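You operate a simulated robot arm through the tools that you are given. There is no shell and no other tool. Be economical: measure what you need, move in short steps, check, and stop when the job is done.

Carry out the task below with a simulated two-armed robot. There is one attempt and no reset: what you move stays moved.

Task
Hold the black controller, jog the line in to 60 metres, then clear the line alarm.
Fine: brake off for the jog and on again; accept the alarm, stop the winch and reset, one press each.

Only the result counts: the job must be done as asked and must still hold three seconds after the hand-in. Knocking over, shifting, dropping, spilling or breaking anything else fails it.

Robot
Two 6-joint arms with two-finger parallel grippers on one trunk, on a base that drives. Base frame: it is fixed to the floor where the robot stands at the start and does not move with it; the origin is under the middle of the robot, x ahead of it, y to its left, z up. Units: mm, degrees, N and s.
The left shoulder is at the start at [60, 187, 1147], the right one opposite. With the tool pointing down near the work surface each hand reaches from about 160 to 600 mm from the robot's upright axis, wherever it stands, measured 20 degrees to its own side. Places, roughly: brake switch [700, 100, 800]; in key of the black controller [500, 100, 800]; line alarm key [100, 700, 800]; red winch key [-100, 600, 800]; stop panel reset key [-100, 800, 800]. Payload 1.57 kg a hand.
The tool frame of a hand sits at the grasp point between the pads (the TCP): z along the fingers, y along the line on which they close. The tips reach 30 mm beyond it. The gripper opens to 110 mm. The fingers are 24 mm wide and 12 mm thick; the gripper's body (48 by 112 mm) begins 78 mm behind the TCP.
Orientation is that of the tool frame in the base frame, as [roll, pitch, yaw] about the fixed x, y, z axes, in that order (R = Rz(yaw) Ry(pitch) Rx(roll)). With the fingers straight down and closing along the base's y, the tool's x points along the base's -x, its y along +y and its z along -z.

Tools
- The arms move only by the tool send_rows. It takes "left_deltas", "right_deltas" or both (then of equal length, played together; a hand with none holds still); each is a list of rows, each a list of 7 numbers: the closure, from 0 (fully open) to 1 (shut), then the shift along the tool's x, y, z in mm, then the turn, a rotation vector about the tool's x, y, z in degrees. In form: [[gripper, tx, ty, tz, ax, ay, az], ...]. A call has 1 to 10 rows; each row is the pose to reach, as a shift and turn from the pose commanded when the call began, along the tool's axes at that moment. Each row takes 0.2 s and may step no farther than 50 mm and 8.6 degrees from the row before; otherwise, or with a gripper value out of range, the whole call is refused. Where a pose cannot be reached the arm comes as near as it can. A force on the tool above 40 N (or 10 N above the force at the start of the call, whichever is more), or a blocked arm, ends the call early, and 0.2 s more pass. The fingers move at their own pace (about 153 mm/s each) and stop on an object; they squeeze with about 34 N. The grip force told is the motor's: it shows also when the fingers shut on nothing. Time passes only in rows, and 0.2 s behind the last, so rows that repeat a pose let the fingers close. It gives the time, the measured TCP pose, the force on the tool (base axes), the opening and the grip force at its end, in the units of the frame above (readings bear some noise), with the torque about the TCP (base axes, N m) and any sound that the robot's microphone picked up.
- Cameras (640 x 400 px; columns grow to the right, rows downward): "scene" is now at [-14.3, 66.3, 1685.4]; the picture's right is [0.68, -0.73, 0.00], its down [-0.56, -0.52, -0.65] and it looks along [0.48, 0.44, -0.76] (base axes); focal length 249 px, centre (320, 200). "left" rides on the left gripper at [70, -16, -141] in its tool frame; the picture's right is [0.23, 0.97, 0.00], its down [-0.85, 0.20, -0.48] and it looks along [-0.47, 0.11, 0.88] (tool axes); focal length 222 px, centre (320, 200). "right" rides on the right gripper at [70, 16, -141] in its tool frame; the picture's right is [-0.23, 0.97, 0.00], its down [-0.86, -0.20, -0.48] and it looks along [-0.47, -0.11, 0.88] (tool axes); focal length 222 px, centre (320, 200). There is no depth. A picture from a camera that has moved, and an enlarged one, comes with that camera's place and axes in the base frame and with its lens. The place of the scene camera against the robot may be out by one fixed shift of up to 25 mm in any direction.
- grab_frame(camera): a new picture of that camera. No time passes.
- move_column(by): slides the trunk up (or, below 0, down) by that many mm; the arms and the scene camera ride with it, the base frame stays. It gives what a move gives, with no picture.
- base_move(legs): drives the robot by 1 to 6 legs, each [ahead, left, turn to the left] in mm, mm and degrees, along the robot's own axes; the way and the turn of a leg run together, so that a leg with both is an arc; at most 1500 mm and 180 degrees a leg. The arms and the cameras ride along, it lands a little off, and it stops where it bumps. It gives what a move gives.
- head_to(pan, tilt): turns the head with the scene camera to pan (to the left, within 86 degrees either way) and tilt (down, from -29 to 69), counted from straight ahead of the robot. It gives what a move gives.
- zoom(camera, box): a new picture of the part [left, top, right, bottom] of that camera's present view, enlarged. No time passes.
- sign_off(): hands the job in; it is judged then, once.

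Go step by step. Nothing tells you exact positions but the pictures and the camera data: compare them with the known pose of the tool, close in by small moves and look again before you grip or let go. The budget is 120 turns and 100 pictures, counting those below and the enlarged ones. Unless the task says otherwise, let go and move clear before handing in, and close with one line.

The tools are called as name(argument=value, ...) on one line, values as JSON. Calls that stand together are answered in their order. send_rows: Moves the arms, as the interface text tells. Its arguments: {"type":"object","properties":{"left_deltas":{"type":"array","items":{"type":"array","items":{"type":"number"}}},"right_deltas":{"type":"array","items":{"type":"array","items":{"type":"number"}}}},"required":[]} The other tools are called the same way: move_column (by) slides the trunk up or down; base_move (legs) drives the base; head_to (pan, tilt) turns the head that bears the scene camera; grab_frame (camera) takes a picture; zoom (camera, box) takes an enlarged picture of a part of a camera's view; sign_off () hands the job in.

At the start:

```text
time_s: 0.0
left_position: [337.5, 384.7, 1178.8]
left_orientation: [180.0, 0.0, -180.0]
left_wrist_force: [0.5, 0.7, 0.0]
left_wrist_torque: [0.03, -0.03, 0.01]
left_grip_width: 109.7
left_finger_force: 0.0
right_position: [279.4, 36.3, 1173.2]
right_orientation: [179.9, 0.1, -180.0]
right_wrist_force: [0.3, -0.4, 0.1]
right_wrist_torque: [0.01, 0.0, -0.04]
right_grip_width: 109.9
right_finger_force: 0.2
trunk travel left (down, up): [-775.0, 215.0]
robot x, y, heading: [-2.8, 1.6, 0.3]
head pan, tilt: [42.8, 49.4]
```

scene: 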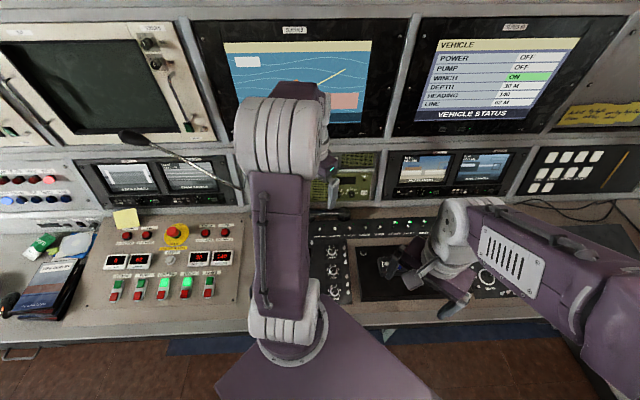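
right: 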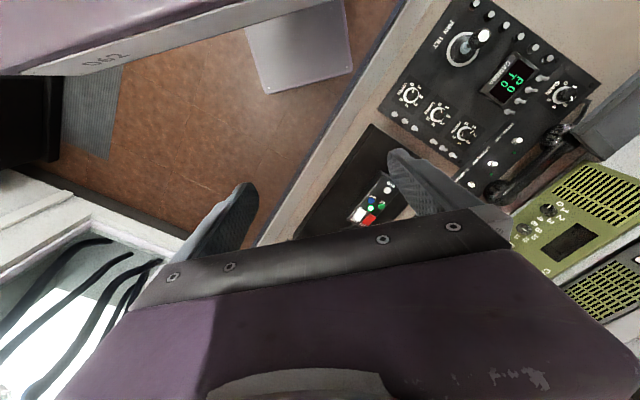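
left: 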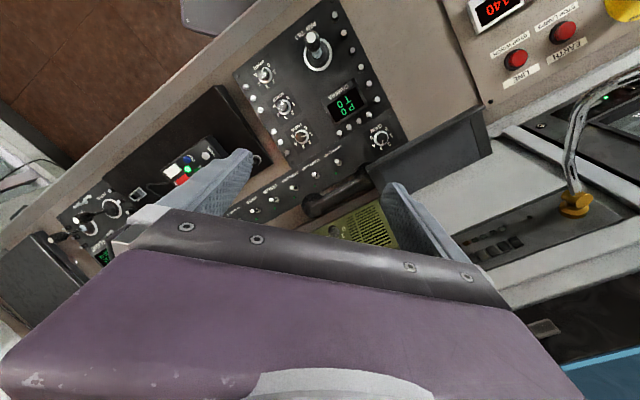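

I see a control console with a panel on the left (line/earth alarm keys, winch keys), a black recessed tray with a small controller in the middle, and status screens. First I'll look closer at each part.

zoom(camera="left", box=[40, 80, 280, 280])

zoom(camera="scene", box=[80, 200, 260, 320])

zoom(camera="right", box=[280, 100, 480, 240])

zoom(camera="scene", box=[300, 180, 540, 330])

```text
2.00 times, centred on (160, 180) of left
camera zoom: at [265.8, 367.2, 1321.9], right [-0.23, 0.97, 0.0], down [0.85, 0.2, 0.48], along [0.47, 0.11, -0.88], focal length 444 px, centre (640, 240)
```

zoom: 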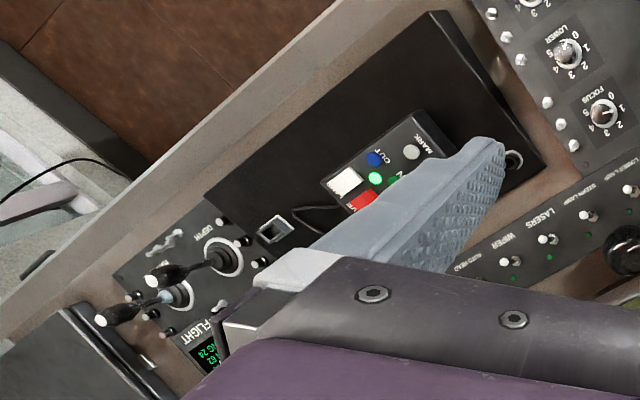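

```text
3.33 times, centred on (170, 260) of scene
camera zoom: at [-14.3, 66.3, 1685.4], right [0.68, -0.73, 0.0], down [-0.56, -0.52, -0.65], along [0.48, 0.44, -0.76], focal length 830 px, centre (820, 0)
```

zoom: 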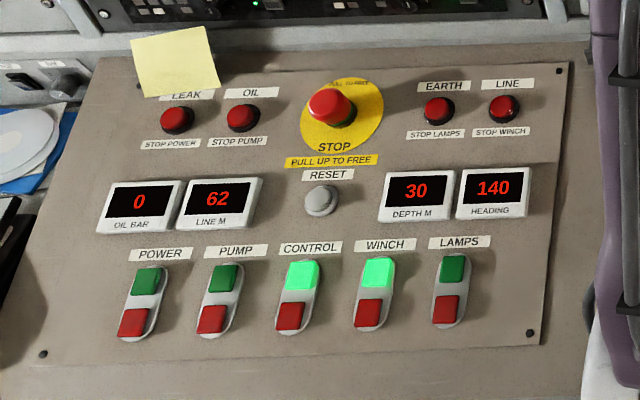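

```text
2.86 times, centred on (380, 170) of right
camera zoom: at [208.4, 52.8, 1314.9], right [0.23, 0.97, 0.0], down [0.86, -0.2, 0.48], along [0.47, -0.11, -0.88], focal length 635 px, centre (149, 286)
```

zoom: 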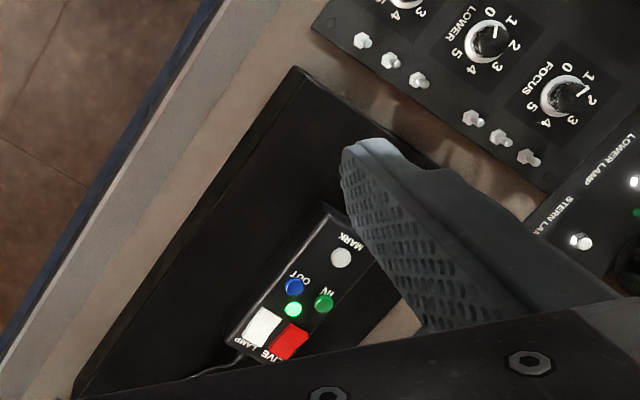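

```text
2.67 times, centred on (420, 255) of scene
camera zoom: at [-14.3, 66.3, 1685.4], right [0.68, -0.73, 0.0], down [-0.56, -0.52, -0.65], along [0.48, 0.44, -0.76], focal length 664 px, centre (53, 53)
```

zoom: 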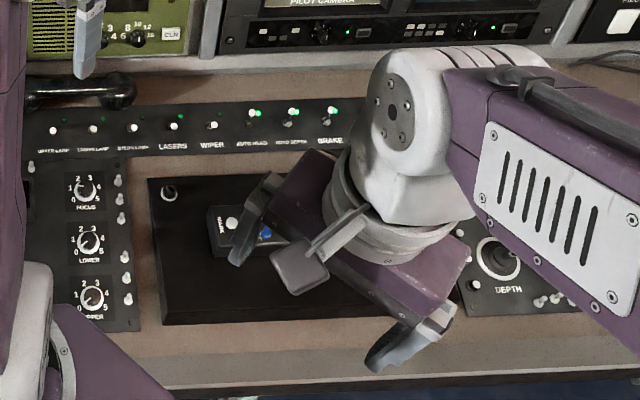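

The console runs diagonally, its normal about 43° to the robot's left. I'll turn the robot to face it, then look again.

base_move(legs=[[0, 0, 42.7]])

head_to(pan=-20, tilt=45)

grab_frame(camera="scene")

grab_frame(camera="right")

```text
time_s: 2.4
left_position: [-14.7, 512.2, 1180.8]
left_orientation: [179.8, 0.0, -137.1]
left_wrist_force: [0.6, 0.9, 0.2]
left_wrist_torque: [0.02, 0.04, -0.03]
left_grip_width: 110.1
left_finger_force: 0.1
right_position: [179.8, 216.7, 1174.0]
right_orientation: [179.9, 0.0, -137.2]
right_wrist_force: [0.1, 0.5, 0.2]
right_wrist_torque: [-0.01, -0.01, 0.0]
right_grip_width: 110.0
right_finger_force: 0.0
trunk travel left (down, up): [-775.0, 215.0]
robot x, y, heading: [-2.8, 4.2, 42.8]
head pan, tilt: [42.8, 49.4]
```

```text
time_s: 3.7
left_position: [-14.5, 511.1, 1179.6]
left_orientation: [180.0, 0.0, -137.2]
left_wrist_force: [-0.8, 0.5, -0.5]
left_wrist_torque: [0.01, 0.04, 0.03]
left_grip_width: 110.0
left_finger_force: 0.0
right_position: [180.3, 215.5, 1173.7]
right_orientation: [180.0, 0.0, -137.1]
right_wrist_force: [0.4, -0.1, 0.6]
right_wrist_torque: [-0.02, -0.01, 0.02]
right_grip_width: 110.0
right_finger_force: 0.1
trunk travel left (down, up): [-775.0, 215.0]
robot x, y, heading: [0.5, 0.5, 42.9]
head pan, tilt: [-20.0, 45.0]
```

```text
92 pictures are left
camera scene: at [19.6, 4.5, 1691.5], right [0.39, -0.92, 0.0], down [-0.65, -0.27, -0.71], along [0.65, 0.27, -0.71], focal length 249 px, centre (320, 200)
```

scene: 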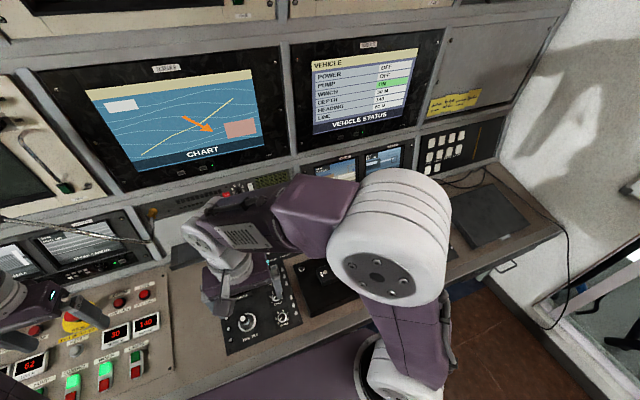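

```text
91 pictures are left
camera right: at [117.0, 180.8, 1314.9], right [-0.5, 0.87, 0.0], down [0.76, 0.43, 0.48], along [0.42, 0.24, -0.88], focal length 222 px, centre (320, 200)
```

right: 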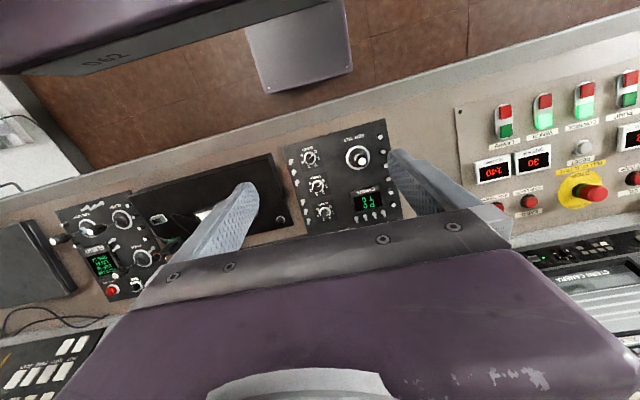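

Facing the console now. The controller tray is right of centre; I'll drive right about 320 mm and look with the wrist and scene cameras.

base_move(legs=[[0, -320, 0]])

grab_frame(camera="left")

grab_frame(camera="right")

grab_frame(camera="scene")

```text
time_s: 5.8
left_position: [202.1, 276.0, 1179.5]
left_orientation: [-180.0, 0.0, -137.3]
left_wrist_force: [-0.3, 0.8, -0.2]
left_wrist_torque: [-0.01, 0.0, 0.01]
left_grip_width: 109.9
left_finger_force: 0.0
right_position: [396.3, -17.0, 1174.0]
right_orientation: [-179.9, 0.0, -137.1]
right_wrist_force: [-1.0, 0.0, 0.5]
right_wrist_torque: [-0.03, -0.04, -0.01]
right_grip_width: 110.1
right_finger_force: 0.1
trunk travel left (down, up): [-775.0, 215.0]
robot x, y, heading: [220.2, -237.4, 42.6]
head pan, tilt: [-20.0, 45.0]
```

```text
90 pictures are left
camera left: at [161.0, 217.2, 1321.3], right [-0.83, 0.56, 0.0], down [0.49, 0.73, 0.48], along [0.27, 0.4, -0.88], focal length 222 px, centre (320, 200)
```

left: 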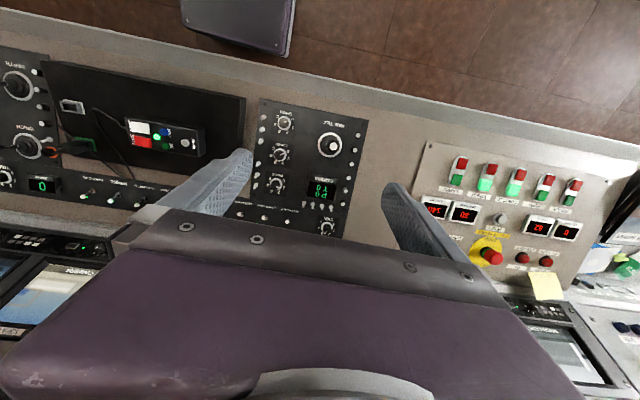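

```text
89 pictures are left
camera right: at [333.3, -52.7, 1314.8], right [-0.49, 0.87, 0.0], down [0.76, 0.43, 0.48], along [0.42, 0.24, -0.88], focal length 222 px, centre (320, 200)
```

right: 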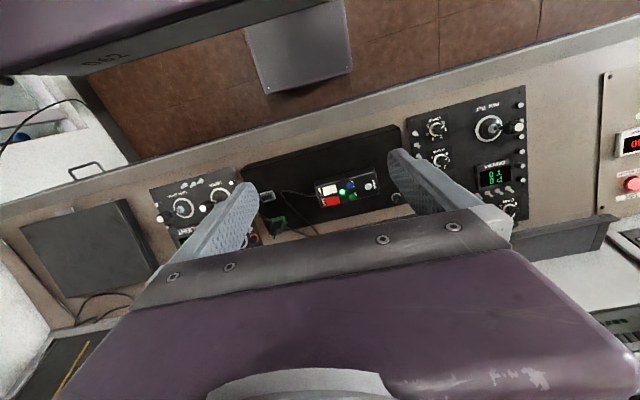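

```text
88 pictures are left
camera scene: at [235.5, -228.7, 1691.5], right [0.39, -0.92, 0.0], down [-0.65, -0.27, -0.71], along [0.65, 0.27, -0.71], focal length 249 px, centre (320, 200)
```

scene: 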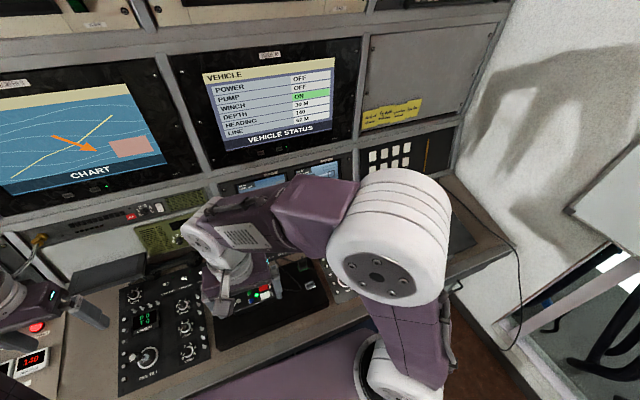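

zoom(camera="right", box=[240, 120, 420, 240])

zoom(camera="left", box=[0, 60, 240, 220])

zoom(camera="scene", box=[350, 80, 440, 140])

```text
3.33 times, centred on (330, 180) of right
camera zoom: at [333.3, -52.7, 1314.8], right [-0.49, 0.87, 0.0], down [0.76, 0.43, 0.48], along [0.42, 0.24, -0.88], focal length 740 px, centre (287, 267)
```

zoom: 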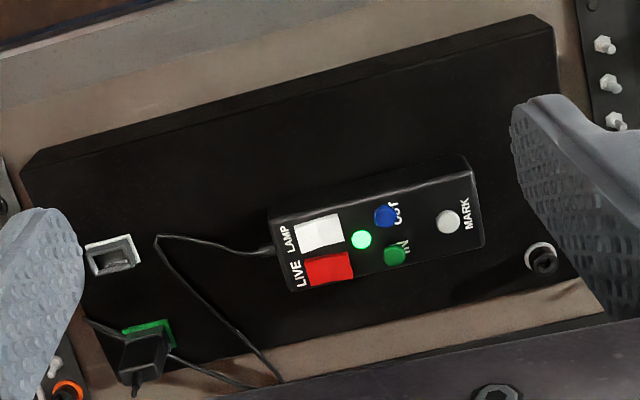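

```text
2.50 times, centred on (120, 140) of left
camera zoom: at [161.0, 217.2, 1321.3], right [-0.83, 0.56, 0.0], down [0.49, 0.73, 0.48], along [0.27, 0.4, -0.88], focal length 555 px, centre (820, 350)
```

zoom: 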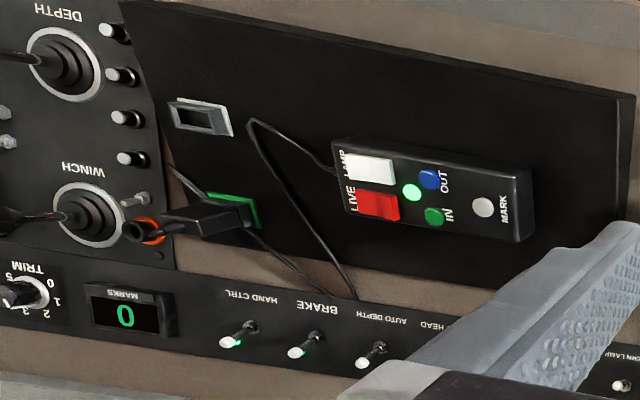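

```text
6.67 times, centred on (395, 110) of scene
camera zoom: at [235.5, -228.7, 1691.5], right [0.39, -0.92, 0.0], down [-0.65, -0.27, -0.71], along [0.65, 0.27, -0.71], focal length 1659 px, centre (-180, 800)
```

zoom: 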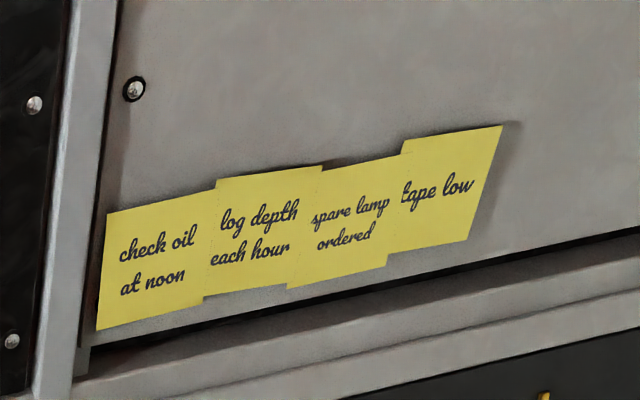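

Two-view triangulation puts the IN key near (510, 137, 845) and the brake near (727, 150, 850), a bit far. I'll check whether the base has room to move ahead under the console edge.

zoom(camera="scene", box=[420, 220, 570, 320])

head_to(pan=30, tilt=60)

grab_frame(camera="scene")

```text
4.00 times, centred on (495, 270) of scene
camera zoom: at [235.5, -228.7, 1691.5], right [0.39, -0.92, 0.0], down [-0.65, -0.27, -0.71], along [0.65, 0.27, -0.71], focal length 996 px, centre (-380, -80)
```

zoom: 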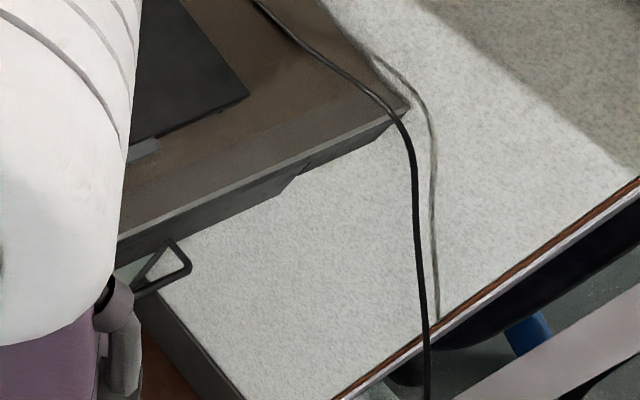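

```text
time_s: 7.0
left_position: [204.4, 276.1, 1179.5]
left_orientation: [-180.0, 0.0, -137.2]
left_wrist_force: [0.0, 0.4, 0.7]
left_wrist_torque: [0.0, -0.01, 0.01]
left_grip_width: 110.2
left_finger_force: 0.0
right_position: [398.0, -18.9, 1174.9]
right_orientation: [-179.9, 0.0, -137.3]
right_wrist_force: [-0.7, -0.1, 0.2]
right_wrist_torque: [0.0, 0.0, 0.0]
right_grip_width: 109.6
right_finger_force: 0.0
trunk travel left (down, up): [-775.0, 215.0]
robot x, y, heading: [217.4, -233.9, 42.6]
head pan, tilt: [30.0, 60.0]
```

```text
83 pictures are left
camera scene: at [181.6, -197.9, 1672.0], right [0.95, -0.3, 0.0], down [-0.26, -0.83, -0.5], along [0.15, 0.48, -0.87], focal length 249 px, centre (320, 200)
```

scene: 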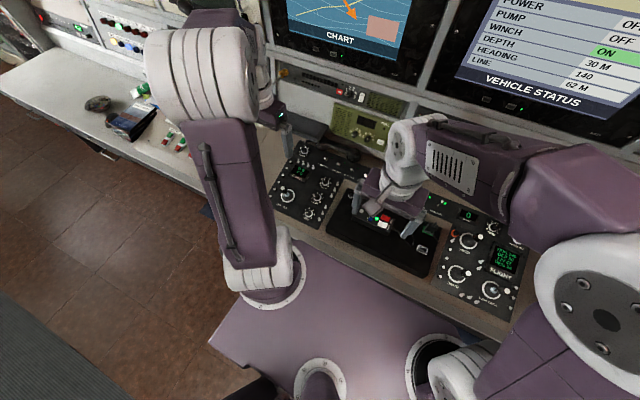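

The robot's front plate is close to the console edge, so I'll work from here. I'll move the right hand (closed) towards the brake switch for a close look.

send_rows(right_deltas=[[1, -34, -17, 25, 0, 0, 0], [1, -67, -33, 50, 0, 0, 0], [1, -100, -50, 75, 0, 0, 0], [1, -133, -66, 100, 0, 0, 0], [1, -167, -83, 125, 0, 0, 0], [1, -200, -100, 150, 0, 0, 0]])

grab_frame(camera="right")

grab_frame(camera="scene")

```text
time_s: 8.4
left_position: [204.4, 277.0, 1180.0]
left_orientation: [179.9, 0.0, -137.2]
left_wrist_force: [0.5, 0.8, -0.3]
left_wrist_torque: [-0.02, 0.02, 0.0]
left_grip_width: 110.1
left_finger_force: 0.1
right_position: [613.7, 41.3, 1021.1]
right_orientation: [-180.0, -0.1, -137.2]
right_wrist_force: [0.2, -0.2, -0.9]
right_wrist_torque: [-0.01, 0.02, 0.0]
right_grip_width: 0.1
right_finger_force: 21.3
trunk travel left (down, up): [-775.0, 215.0]
robot x, y, heading: [217.1, -234.3, 43.1]
head pan, tilt: [30.0, 60.0]
```

```text
82 pictures are left
camera right: at [551.1, 7.7, 1163.7], right [-0.49, 0.87, 0.0], down [0.76, 0.43, 0.48], along [0.41, 0.24, -0.88], focal length 222 px, centre (320, 200)
```

right: 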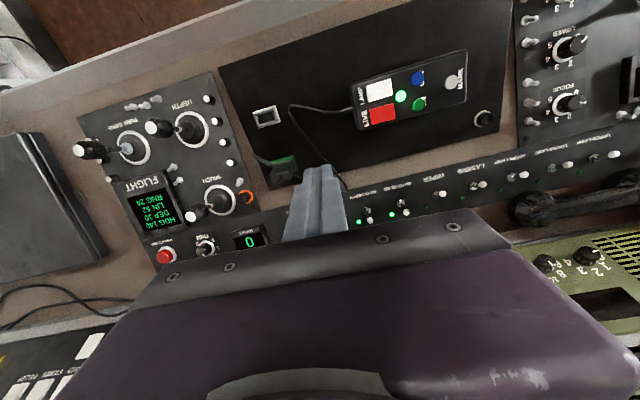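

```text
81 pictures are left
camera scene: at [183.9, -197.5, 1672.1], right [0.96, -0.3, 0.0], down [-0.26, -0.83, -0.5], along [0.15, 0.48, -0.87], focal length 249 px, centre (320, 200)
```

scene: 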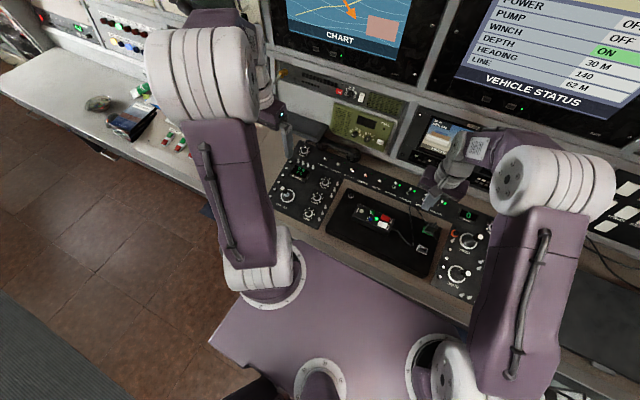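

zoom(camera="right", box=[230, 50, 510, 240])

zoom(camera="scene", box=[320, 150, 500, 270])

```text
2.11 times, centred on (370, 145) of right
camera zoom: at [551.1, 7.7, 1163.7], right [-0.49, 0.87, 0.0], down [0.76, 0.43, 0.48], along [0.41, 0.24, -0.88], focal length 468 px, centre (215, 316)
```

zoom: 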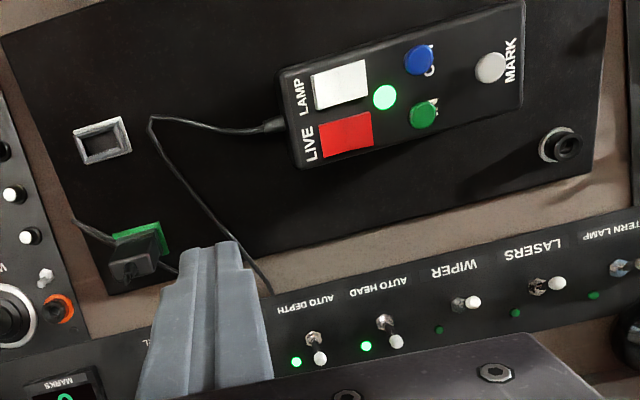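

```text
3.33 times, centred on (410, 210) of scene
camera zoom: at [183.9, -197.5, 1672.1], right [0.96, -0.3, 0.0], down [-0.26, -0.83, -0.5], along [0.15, 0.48, -0.87], focal length 830 px, centre (20, 167)
```

zoom: 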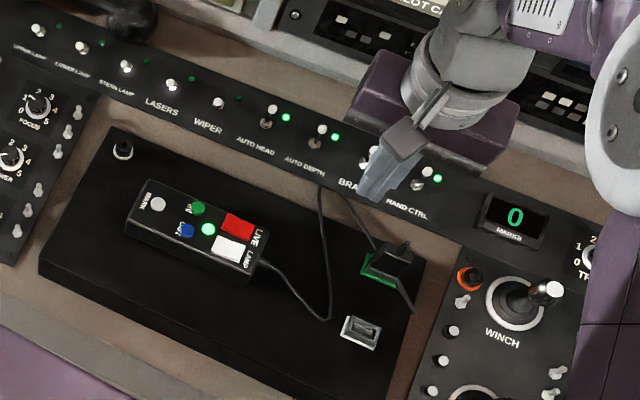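

The controller is about 135 × 52 mm, aligned with the console, left end near (457, 165), with the MARK key under where I'd grip. I'll bring the left hand over its left end, turning it 90° so the fingers close across the controller's width.

send_rows(left_deltas=[[0, -10, -24, 12, 0, 0, 8.5], [0, -20, -48, 24, 0, 0, 17], [0, -30, -72, 36, 0, 0, 25.5], [0, -40, -96, 48, 0, 0, 34], [0, -50, -120, 60, 0, 0, 42.5], [0, -60, -144, 72, 0, 0, 51], [0, -70, -168, 84, 0, 0, 59.5], [0, -80, -192, 96, 0, 0, 68], [0, -95, -216, 108, 0, 0, 76.5], [0, -110, -240, 120, 0, 0, 85]])

grab_frame(camera="left")

grab_frame(camera="scene")

```text
time_s: 10.6
left_position: [448.1, 174.0, 1059.3]
left_orientation: [180.0, -0.1, 137.7]
left_wrist_force: [0.6, -0.4, 0.0]
left_wrist_torque: [0.02, -0.02, 0.03]
left_grip_width: 110.2
left_finger_force: 0.2
right_position: [612.6, 41.7, 1022.8]
right_orientation: [179.9, 0.0, -137.3]
right_wrist_force: [-0.1, 0.2, 0.2]
right_wrist_torque: [-0.02, 0.0, -0.01]
right_grip_width: 0.1
right_finger_force: 21.0
trunk travel left (down, up): [-775.0, 215.0]
robot x, y, heading: [216.6, -233.0, 43.1]
head pan, tilt: [30.0, 60.0]
```

```text
78 pictures are left
camera left: at [385.5, 208.6, 1201.5], right [0.49, 0.87, 0.0], down [0.77, -0.43, 0.48], along [0.42, -0.23, -0.88], focal length 222 px, centre (320, 200)
```

left: 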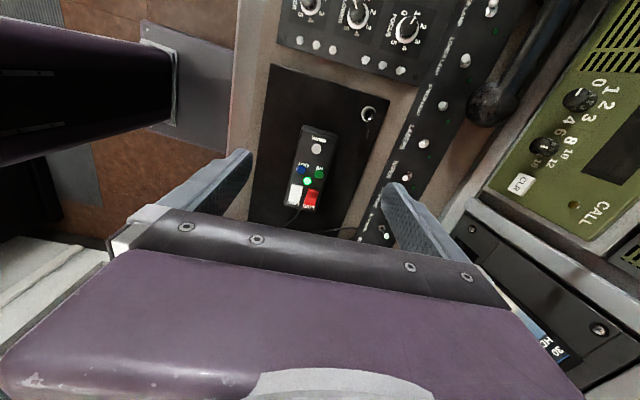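

```text
77 pictures are left
camera scene: at [183.5, -198.1, 1672.0], right [0.96, -0.3, 0.0], down [-0.26, -0.83, -0.5], along [0.15, 0.48, -0.87], focal length 249 px, centre (320, 200)
```

scene: 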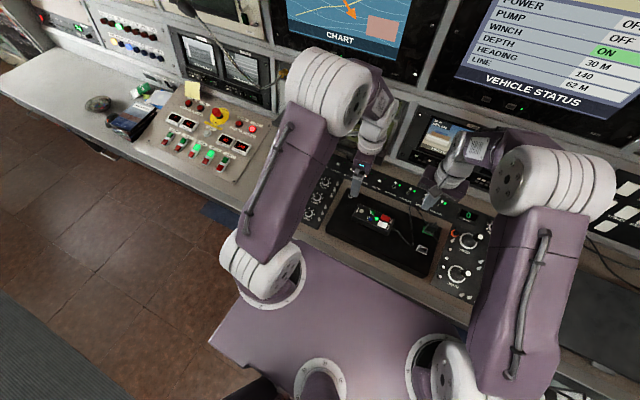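

The left hand is over the controller and the estimates agree. I'll lean it left by 25° and lower to just above the controller.

send_rows(left_deltas=[[0, -4, 0.2, 30, 0, -6, 0.5], [0, -8, 0.4, 60, 0, -12, 1], [0, -12, 0.6, 90, 0, -18, 1.5], [0, -16, 0.8, 120, 0, -25, 2.0], [0, -18.7, 0.8, 149, 0, -25, 2.0]])

grab_frame(camera="left")

grab_frame(camera="right")

```text
time_s: 11.8
left_position: [461.1, 162.9, 910.1]
left_orientation: [179.5, 24.8, 135.8]
left_wrist_force: [-0.1, -0.1, -0.3]
left_wrist_torque: [0.02, 0.02, 0.0]
left_grip_width: 109.7
left_finger_force: 0.1
right_position: [612.7, 42.2, 1022.2]
right_orientation: [-180.0, 0.1, -137.2]
right_wrist_force: [0.8, 0.1, -0.4]
right_wrist_torque: [0.02, 0.03, 0.01]
right_grip_width: 0.0
right_finger_force: 21.0
trunk travel left (down, up): [-775.0, 215.0]
robot x, y, heading: [217.5, -237.3, 42.8]
head pan, tilt: [30.0, 60.0]
```

```text
76 pictures are left
camera left: at [360.3, 235.4, 1009.4], right [0.53, 0.84, -0.09], down [0.55, -0.26, 0.8], along [0.65, -0.47, -0.6], focal length 222 px, centre (320, 200)
```

left: 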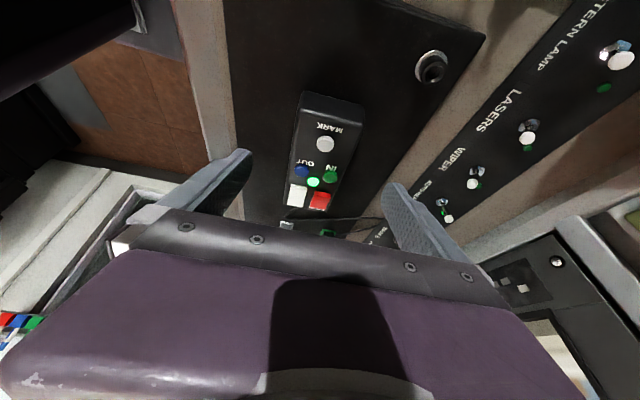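

```text
75 pictures are left
camera right: at [549.8, 7.4, 1164.3], right [-0.49, 0.87, 0.0], down [0.76, 0.43, 0.48], along [0.42, 0.24, -0.88], focal length 222 px, centre (320, 200)
```

right: 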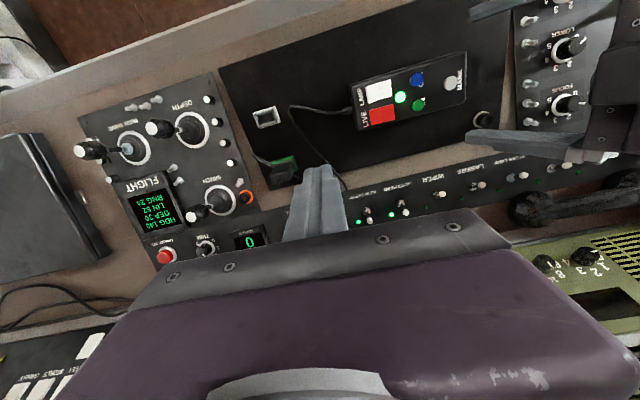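

send_rows(left_deltas=[[0, 11.3, 0, 24.3, 0, 0, 0], [0, 22.8, 0, 49, 0, 0, 0]])

grab_frame(camera="left")

zoom(camera="right", box=[330, 20, 570, 180])

```text
time_s: 12.4
left_position: [461.4, 162.8, 856.2]
left_orientation: [179.6, 24.9, 135.7]
left_wrist_force: [0.5, -0.2, 0.4]
left_wrist_torque: [0.0, -0.01, 0.0]
left_grip_width: 109.9
left_finger_force: 0.1
right_position: [612.1, 42.8, 1023.6]
right_orientation: [-180.0, 0.1, -137.1]
right_wrist_force: [-0.9, 0.1, 0.2]
right_wrist_torque: [0.01, -0.02, -0.01]
right_grip_width: 0.0
right_finger_force: 21.6
trunk travel left (down, up): [-775.0, 215.0]
robot x, y, heading: [214.2, -231.6, 42.9]
head pan, tilt: [30.0, 60.0]
```

```text
74 pictures are left
camera left: at [360.8, 236.5, 955.1], right [0.53, 0.84, -0.09], down [0.55, -0.26, 0.8], along [0.65, -0.47, -0.6], focal length 222 px, centre (320, 200)
```

left: 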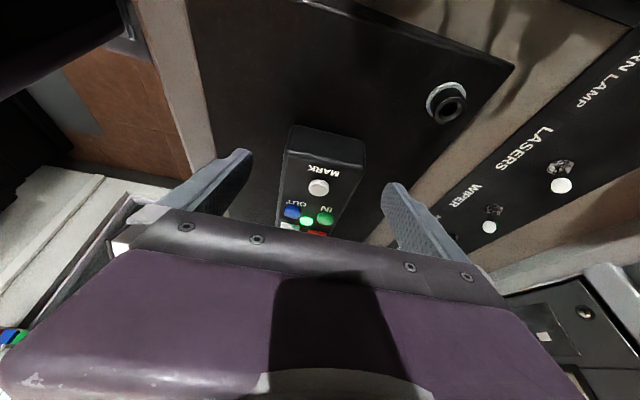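

```text
2.50 times, centred on (450, 100) of right
camera zoom: at [549.6, 7.8, 1164.3], right [-0.49, 0.87, 0.0], down [0.76, 0.43, 0.48], along [0.42, 0.24, -0.88], focal length 555 px, centre (-5, 450)
```

zoom: 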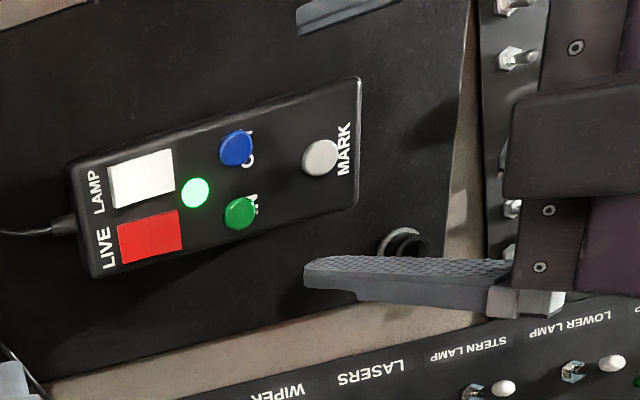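

The controller's top is about z 830 and it's roughly 35–40 thick; the hand is well centred. I'll go down 21 mm more and close.

send_rows(left_deltas=[[0, 4.5, 0, 9.5, 0, 0, 0], [0, 8.9, 0, 19, 0, 0, 0], [0.5, 8.9, 0, 19, 0, 0, 0], [1, 8.9, 0, 19, 0, 0, 0], [1, 8.9, 0, 19, 0, 0, 0], [1, 8.9, 0, 19, 0, 0, 0]])

grab_frame(camera="left")

zoom(camera="right", box=[330, 20, 570, 180])

```text
time_s: 13.8
left_position: [462.2, 163.5, 836.1]
left_orientation: [179.5, 24.9, 135.7]
left_wrist_force: [0.0, 2.1, 0.7]
left_wrist_torque: [0.12, 0.15, -0.12]
left_grip_width: 63.5
left_finger_force: 33.9
right_position: [611.7, 42.8, 1022.7]
right_orientation: [179.9, 0.0, -137.2]
right_wrist_force: [0.3, 0.2, -1.0]
right_wrist_torque: [-0.04, -0.02, -0.01]
right_grip_width: 0.0
right_finger_force: 21.2
trunk travel left (down, up): [-775.0, 215.0]
robot x, y, heading: [218.9, -233.3, 42.8]
head pan, tilt: [30.0, 60.0]
```

```text
72 pictures are left
camera left: at [360.2, 236.5, 934.6], right [0.53, 0.84, -0.09], down [0.55, -0.26, 0.8], along [0.65, -0.47, -0.6], focal length 222 px, centre (320, 200)
```

left: 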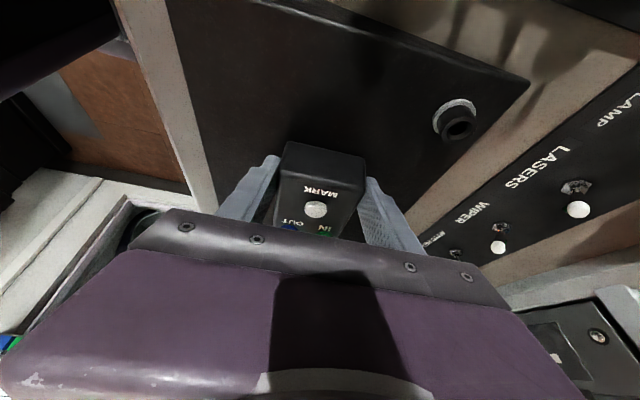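

```text
2.50 times, centred on (450, 100) of right
camera zoom: at [549.2, 7.6, 1164.4], right [-0.49, 0.87, 0.0], down [0.76, 0.43, 0.48], along [0.42, 0.24, -0.88], focal length 555 px, centre (-5, 450)
```

zoom: 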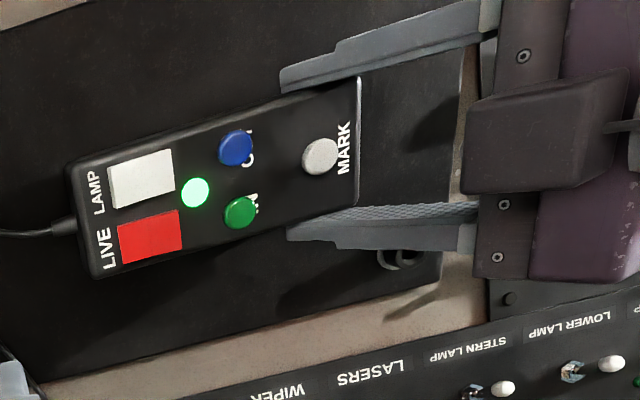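

Controller is held by the left hand (63.5 mm, 34 N), undisturbed. Now the right hand tilts forward and approaches the brake switch, slightly open so I can pinch the lever.

send_rows(right_deltas=[[0.7, -24, -1, 24, 0, -7, 0], [0.7, -48, -2, 48, 0, -14, 0], [0.7, -72, -3, 72, 0, -21, 0], [0.7, -96, -4, 97, 0, -28, 0], [0.7, -120, -5, 122, 0, -35, 0]])

grab_frame(camera="right")

grab_frame(camera="left")

zoom(camera="scene", box=[320, 130, 520, 260])

```text
time_s: 15.0
left_position: [460.9, 163.6, 835.8]
left_orientation: [179.6, 25.0, 135.7]
left_wrist_force: [-2.7, -0.6, 1.4]
left_wrist_torque: [0.05, 0.38, -0.06]
left_grip_width: 63.6
left_finger_force: 33.7
right_position: [702.3, 117.7, 901.4]
right_orientation: [179.2, 34.6, -139.4]
right_wrist_force: [0.0, 3.0, -0.5]
right_wrist_torque: [-0.21, -0.01, -0.02]
right_grip_width: 32.7
right_finger_force: 0.0
right hand out of reach, approached as far as the arm can: row 4
trunk travel left (down, up): [-775.0, 215.0]
robot x, y, heading: [218.3, -235.4, 42.7]
head pan, tilt: [30.0, 60.0]
```

```text
70 pictures are left
camera right: at [588.1, 40.3, 978.2], right [-0.5, 0.86, 0.14], down [0.46, 0.13, 0.88], along [0.73, 0.5, -0.46], focal length 222 px, centre (320, 200)
```

right: 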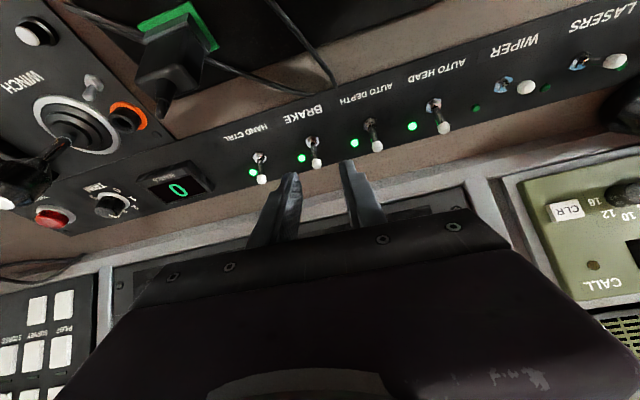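

```text
69 pictures are left
camera left: at [359.8, 236.0, 934.5], right [0.53, 0.84, -0.09], down [0.55, -0.26, 0.8], along [0.65, -0.47, -0.6], focal length 222 px, centre (320, 200)
```

left: 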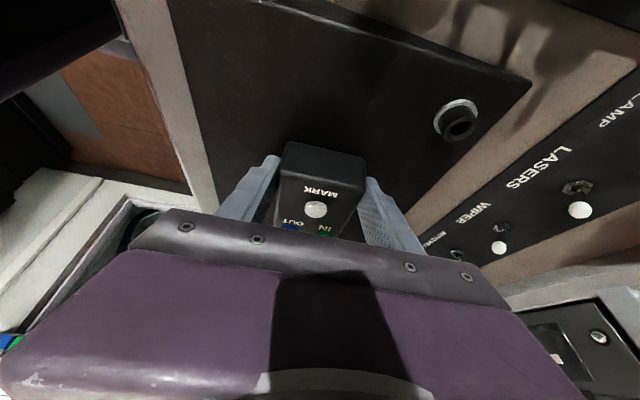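

```text
3.08 times, centred on (420, 195) of scene
camera zoom: at [181.9, -197.9, 1672.1], right [0.96, -0.3, 0.0], down [-0.26, -0.83, -0.5], along [0.15, 0.48, -0.87], focal length 766 px, centre (12, 215)
```

zoom: 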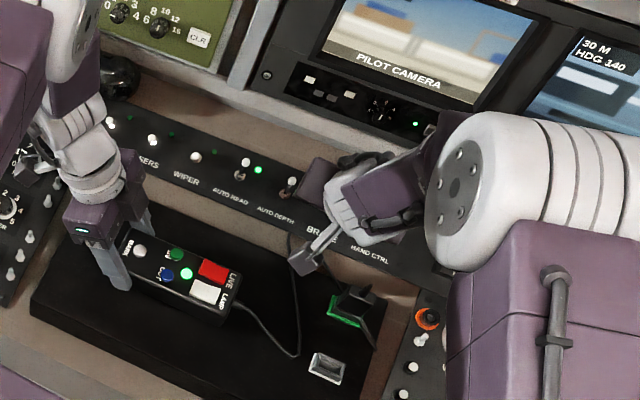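

The brake lever is centred between the fingers, about 75 mm along the tool. I'll advance half-way and check whether the arm reaches.

send_rows(right_deltas=[[0.7, 0, 0, 15, 0, -3, 0], [0.7, 0, 0, 32, 0, -6, 0]])

grab_frame(camera="right")

```text
time_s: 15.6
left_position: [460.8, 163.4, 834.5]
left_orientation: [179.5, 25.1, 135.6]
left_wrist_force: [-2.1, -1.0, 0.0]
left_wrist_torque: [-0.13, 0.07, -0.24]
left_grip_width: 64.0
left_finger_force: 33.8
right_position: [716.9, 134.5, 876.6]
right_orientation: [179.9, 41.0, -137.2]
right_wrist_force: [-0.2, 0.3, -0.6]
right_wrist_torque: [-0.02, 0.01, -0.02]
right_grip_width: 32.9
right_finger_force: 0.0
trunk travel left (down, up): [-775.0, 215.0]
robot x, y, heading: [214.0, -233.6, 42.7]
head pan, tilt: [30.0, 60.0]
```

```text
67 pictures are left
camera right: at [597.8, 47.6, 936.0], right [-0.54, 0.83, 0.15], down [0.38, 0.08, 0.92], along [0.75, 0.55, -0.36], focal length 222 px, centre (320, 200)
```

right: 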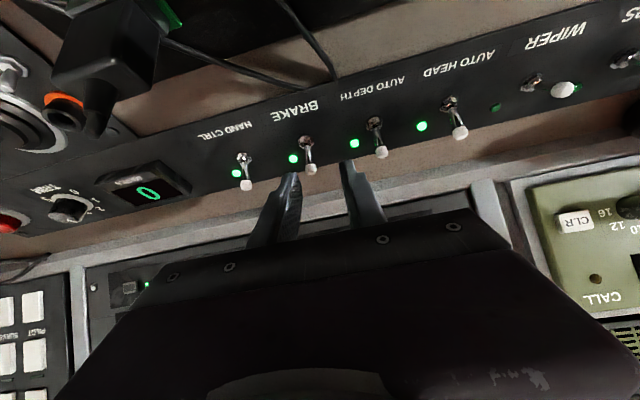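

send_rows(right_deltas=[[0.7, 2, -3, 15, 0, 0, 0], [0.7, 4, -5.5, 29, 0, 0, 0]])

grab_frame(camera="right")

zoom(camera="scene", box=[390, 130, 510, 210])

```text
time_s: 16.2
left_position: [460.4, 163.4, 835.6]
left_orientation: [179.5, 24.9, 135.7]
left_wrist_force: [-0.7, -0.4, 0.1]
left_wrist_torque: [-0.11, 0.08, -0.2]
left_grip_width: 64.1
left_finger_force: 34.0
right_position: [730.4, 141.1, 850.9]
right_orientation: [179.9, 41.0, -137.2]
right_wrist_force: [-0.6, 0.4, -0.5]
right_wrist_torque: [0.04, -0.02, 0.0]
right_grip_width: 33.2
right_finger_force: 0.0
trunk travel left (down, up): [-775.0, 215.0]
robot x, y, heading: [220.0, -229.8, 42.7]
head pan, tilt: [30.0, 60.0]
```

```text
66 pictures are left
camera right: at [613.4, 54.2, 911.8], right [-0.54, 0.83, 0.15], down [0.38, 0.08, 0.92], along [0.75, 0.55, -0.36], focal length 222 px, centre (320, 200)
```

right: 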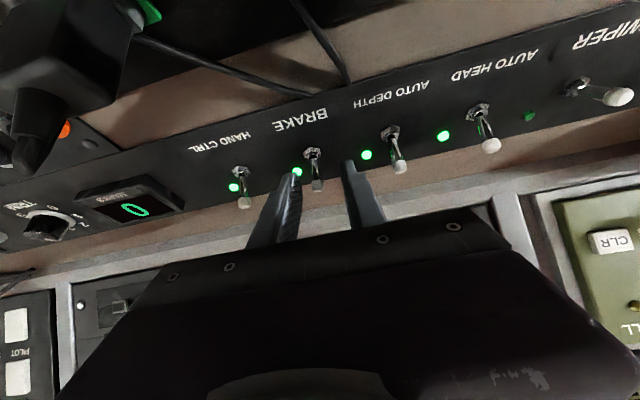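

```text
5.00 times, centred on (450, 170) of scene
camera zoom: at [181.8, -197.9, 1672.0], right [0.96, -0.3, 0.0], down [-0.26, -0.83, -0.5], along [0.15, 0.48, -0.87], focal length 1244 px, centre (-330, 350)
```

zoom: 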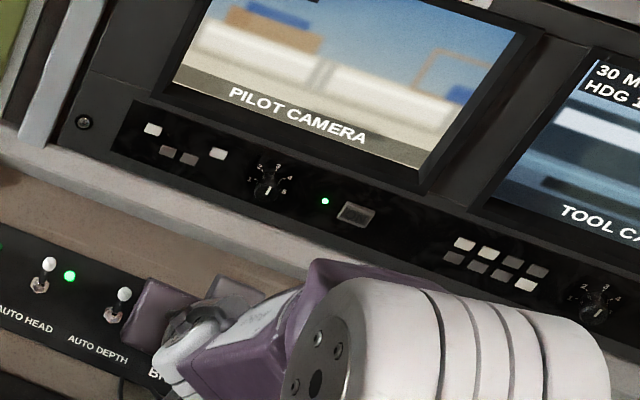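

The lever ball sits between the pads. I'll close on it gently and check.

send_rows(right_deltas=[[0.7, 0, -2, 1, 0, 0, 0], [0.9, 0, -2, 1, 0, 0, 0], [1, 0, -2, 1, 0, 0, 0], [1, 0, -2, 1, 0, 0, 0]])

grab_frame(camera="right")

```text
time_s: 17.2
left_position: [461.3, 164.3, 835.8]
left_orientation: [179.6, 24.9, 135.7]
left_wrist_force: [-3.1, 0.0, -0.7]
left_wrist_torque: [-0.2, 0.01, -0.28]
left_grip_width: 63.7
left_finger_force: 33.5
right_position: [734.2, 140.1, 851.2]
right_orientation: [-180.0, 41.0, -137.2]
right_wrist_force: [2.0, 0.6, -0.8]
right_wrist_torque: [0.03, 0.03, -0.02]
right_grip_width: 8.4
right_finger_force: 27.2
trunk travel left (down, up): [-775.0, 215.0]
robot x, y, heading: [219.8, -235.3, 42.9]
head pan, tilt: [30.0, 60.0]
```

```text
64 pictures are left
camera right: at [615.1, 53.2, 910.9], right [-0.54, 0.83, 0.15], down [0.38, 0.08, 0.92], along [0.75, 0.55, -0.36], focal length 222 px, centre (320, 200)
```

right: 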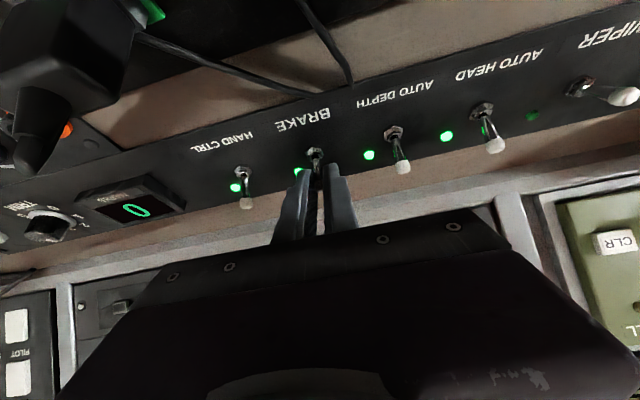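

Pinched on the lever (8.4 mm). Now I pull it horizontally towards the operator.

send_rows(right_deltas=[[1, 5, 0, -3.3, 0, 0, 0], [1, 10, 0, -7.7, 0, 0, 0], [1, 14.5, 0, -12, 0, 0, 0]])

grab_frame(camera="right")

```text
time_s: 18.0
left_position: [461.5, 163.3, 836.6]
left_orientation: [179.6, 25.0, 135.7]
left_wrist_force: [-9.1, -4.4, 10.1]
left_wrist_torque: [-0.6, 0.5, -0.19]
left_grip_width: 64.0
left_finger_force: 33.4
right_position: [720.7, 127.7, 849.9]
right_orientation: [-180.0, 41.2, -137.4]
right_wrist_force: [14.1, 13.2, 2.4]
right_wrist_torque: [0.48, -0.56, -0.04]
right_grip_width: 8.5
right_finger_force: 27.6
trunk travel left (down, up): [-775.0, 215.0]
robot x, y, heading: [218.7, -238.1, 42.9]
head pan, tilt: [30.0, 60.0]
```

```text
63 pictures are left
camera right: at [602.5, 41.4, 911.5], right [-0.54, 0.83, 0.15], down [0.38, 0.08, 0.92], along [0.76, 0.55, -0.35], focal length 222 px, centre (320, 200)
```

right: 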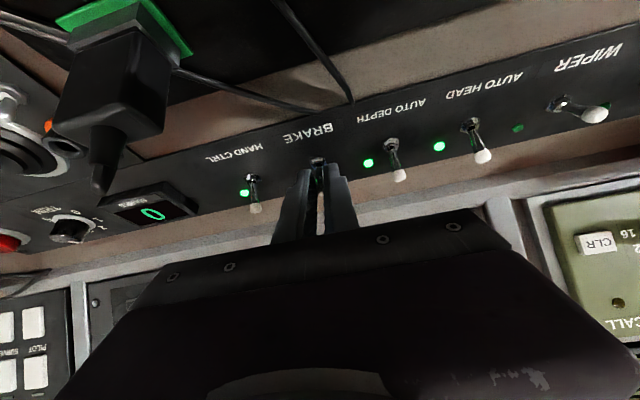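

The lever moved and the force now rises at its stop. I'll release and back off along the tool to see the LED.

send_rows(right_deltas=[[0.7, -2, 0, 0, 0, 0, 0], [0.7, -2, 0, 0, 0, 0, 0], [0.7, -2, 0, -30, 0, 0, 0], [0.7, -2, 0, -60, 0, 0, 0]])

grab_frame(camera="right")

```text
time_s: 19.0
left_position: [460.6, 162.8, 836.5]
left_orientation: [179.5, 24.9, 135.6]
left_wrist_force: [-0.3, 0.3, 0.1]
left_wrist_torque: [-0.26, -0.09, -0.09]
left_grip_width: 63.6
left_finger_force: 33.9
right_position: [692.1, 101.2, 897.3]
right_orientation: [-180.0, 40.9, -137.2]
right_wrist_force: [-0.4, -0.8, -0.3]
right_wrist_torque: [0.0, 0.06, 0.0]
right_grip_width: 32.9
right_finger_force: 0.0
trunk travel left (down, up): [-775.0, 215.0]
robot x, y, heading: [213.8, -234.7, 43.0]
head pan, tilt: [30.0, 60.0]
```

```text
62 pictures are left
camera right: at [573.8, 14.1, 957.7], right [-0.54, 0.83, 0.15], down [0.38, 0.08, 0.92], along [0.75, 0.55, -0.36], focal length 222 px, centre (320, 200)
```

right: 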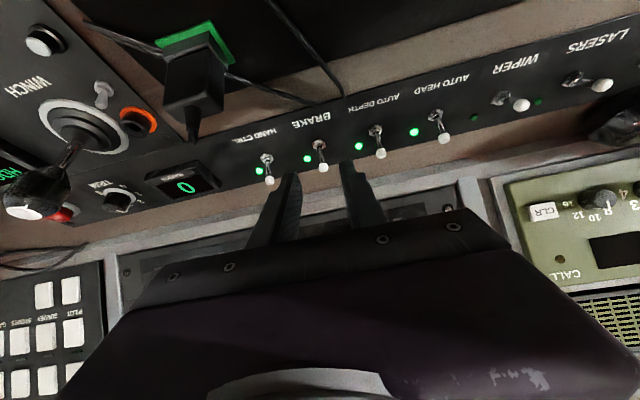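

zoom(camera="right", box=[240, 60, 560, 200])

```text
2.00 times, centred on (400, 130) of right
camera zoom: at [573.8, 14.1, 957.7], right [-0.54, 0.83, 0.15], down [0.38, 0.08, 0.92], along [0.75, 0.55, -0.36], focal length 444 px, centre (160, 340)
```

zoom: 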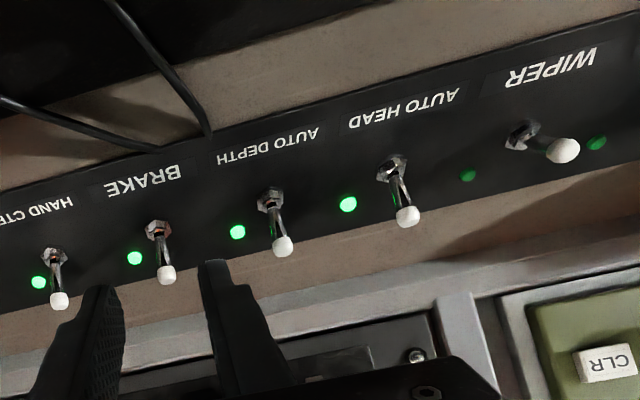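

The brake LED is still lit and the lever sits like the other ON levers, so it didn't go over. I'll grip it again, slightly deeper, and pull farther.

send_rows(right_deltas=[[0.7, -6, 0.5, 37, 0, 0, 0], [0.7, -12, 1, 74, 0, 0, 0], [0.9, -12, 1, 74, 0, 0, 0], [1, -12, 1, 74, 0, 0, 0], [1, -12, 1, 74, 0, 0, 0]])

send_rows(right_deltas=[[1, 5, 0, -4, 0, 0, 0], [1, 10, 0, -8, 0, 0, 0], [1, 15, 0, -12, 0, 0, 0], [1, 20, 0, -15, 0, 0, 0], [1, 25, 0, -17, 0, 0, 0]])

grab_frame(camera="right")

```text
time_s: 20.2
left_position: [461.5, 163.3, 835.6]
left_orientation: [179.4, 24.9, 135.6]
left_wrist_force: [-5.6, 2.4, 4.4]
left_wrist_torque: [-0.43, -0.09, -0.44]
left_grip_width: 63.9
left_finger_force: 33.9
right_position: [734.6, 141.5, 847.9]
right_orientation: [180.0, 41.0, -137.3]
right_wrist_force: [5.5, -1.9, -2.4]
right_wrist_torque: [0.03, -0.1, -0.03]
right_grip_width: 8.3
right_finger_force: 27.5
trunk travel left (down, up): [-775.0, 215.0]
robot x, y, heading: [220.5, -235.3, 42.7]
head pan, tilt: [30.0, 60.0]
```

```text
time_s: 21.4
left_position: [462.0, 163.4, 833.7]
left_orientation: [179.4, 24.8, 135.7]
left_wrist_force: [3.3, -1.1, 0.4]
left_wrist_torque: [0.07, 0.15, 0.04]
left_grip_width: 63.9
left_finger_force: 34.0
right_position: [707.4, 118.0, 841.0]
right_orientation: [-180.0, 40.3, -136.9]
right_wrist_force: [-0.6, -1.5, -3.4]
right_wrist_torque: [-0.26, 0.26, -0.04]
right_grip_width: 0.1
right_finger_force: 21.1
trunk travel left (down, up): [-775.0, 215.0]
robot x, y, heading: [217.9, -234.6, 42.7]
head pan, tilt: [30.0, 60.0]
```

```text
60 pictures are left
camera right: at [590.8, 32.1, 903.7], right [-0.54, 0.83, 0.15], down [0.39, 0.09, 0.92], along [0.75, 0.55, -0.37], focal length 222 px, centre (320, 200)
```

right: 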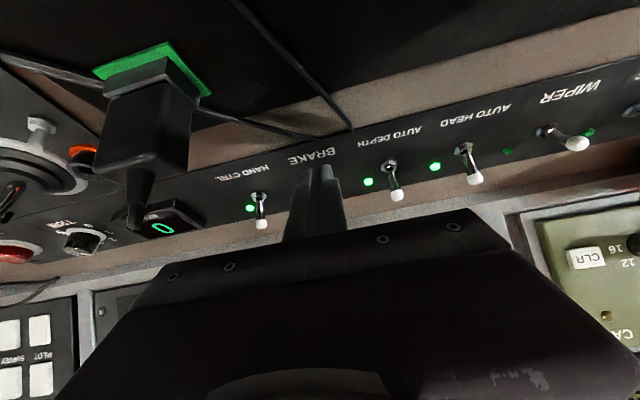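

The fingers slid off the lever. I'll back off to see its state.

send_rows(right_deltas=[[1, 0, 0, -25, 0, 0, 0], [1, 0, 0, -50, 0, 0, 0]])

zoom(camera="right", box=[240, 60, 560, 220])

```text
time_s: 22.0
left_position: [462.0, 163.8, 834.7]
left_orientation: [179.5, 24.9, 135.7]
left_wrist_force: [1.6, -0.1, 0.2]
left_wrist_torque: [0.05, 0.23, 0.04]
left_grip_width: 64.1
left_finger_force: 34.2
right_position: [687.5, 98.3, 882.6]
right_orientation: [-180.0, 41.0, -137.2]
right_wrist_force: [-0.2, 0.6, 0.7]
right_wrist_torque: [-0.06, 0.02, 0.02]
right_grip_width: 0.1
right_finger_force: 21.1
trunk travel left (down, up): [-775.0, 215.0]
robot x, y, heading: [220.8, -236.0, 43.0]
head pan, tilt: [30.0, 60.0]
```

```text
2.00 times, centred on (400, 140) of right
camera zoom: at [569.2, 12.2, 943.1], right [-0.54, 0.83, 0.15], down [0.38, 0.08, 0.92], along [0.75, 0.55, -0.36], focal length 444 px, centre (160, 320)
```

zoom: 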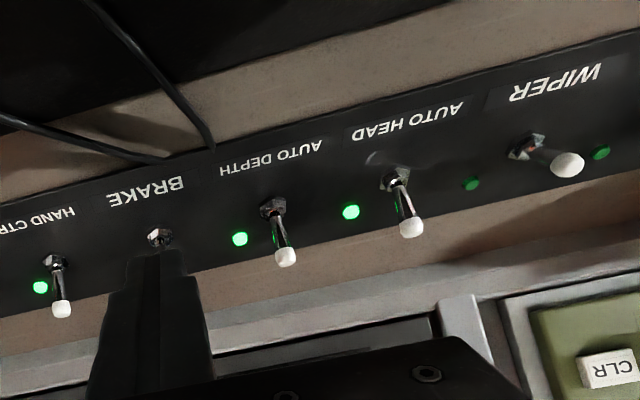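

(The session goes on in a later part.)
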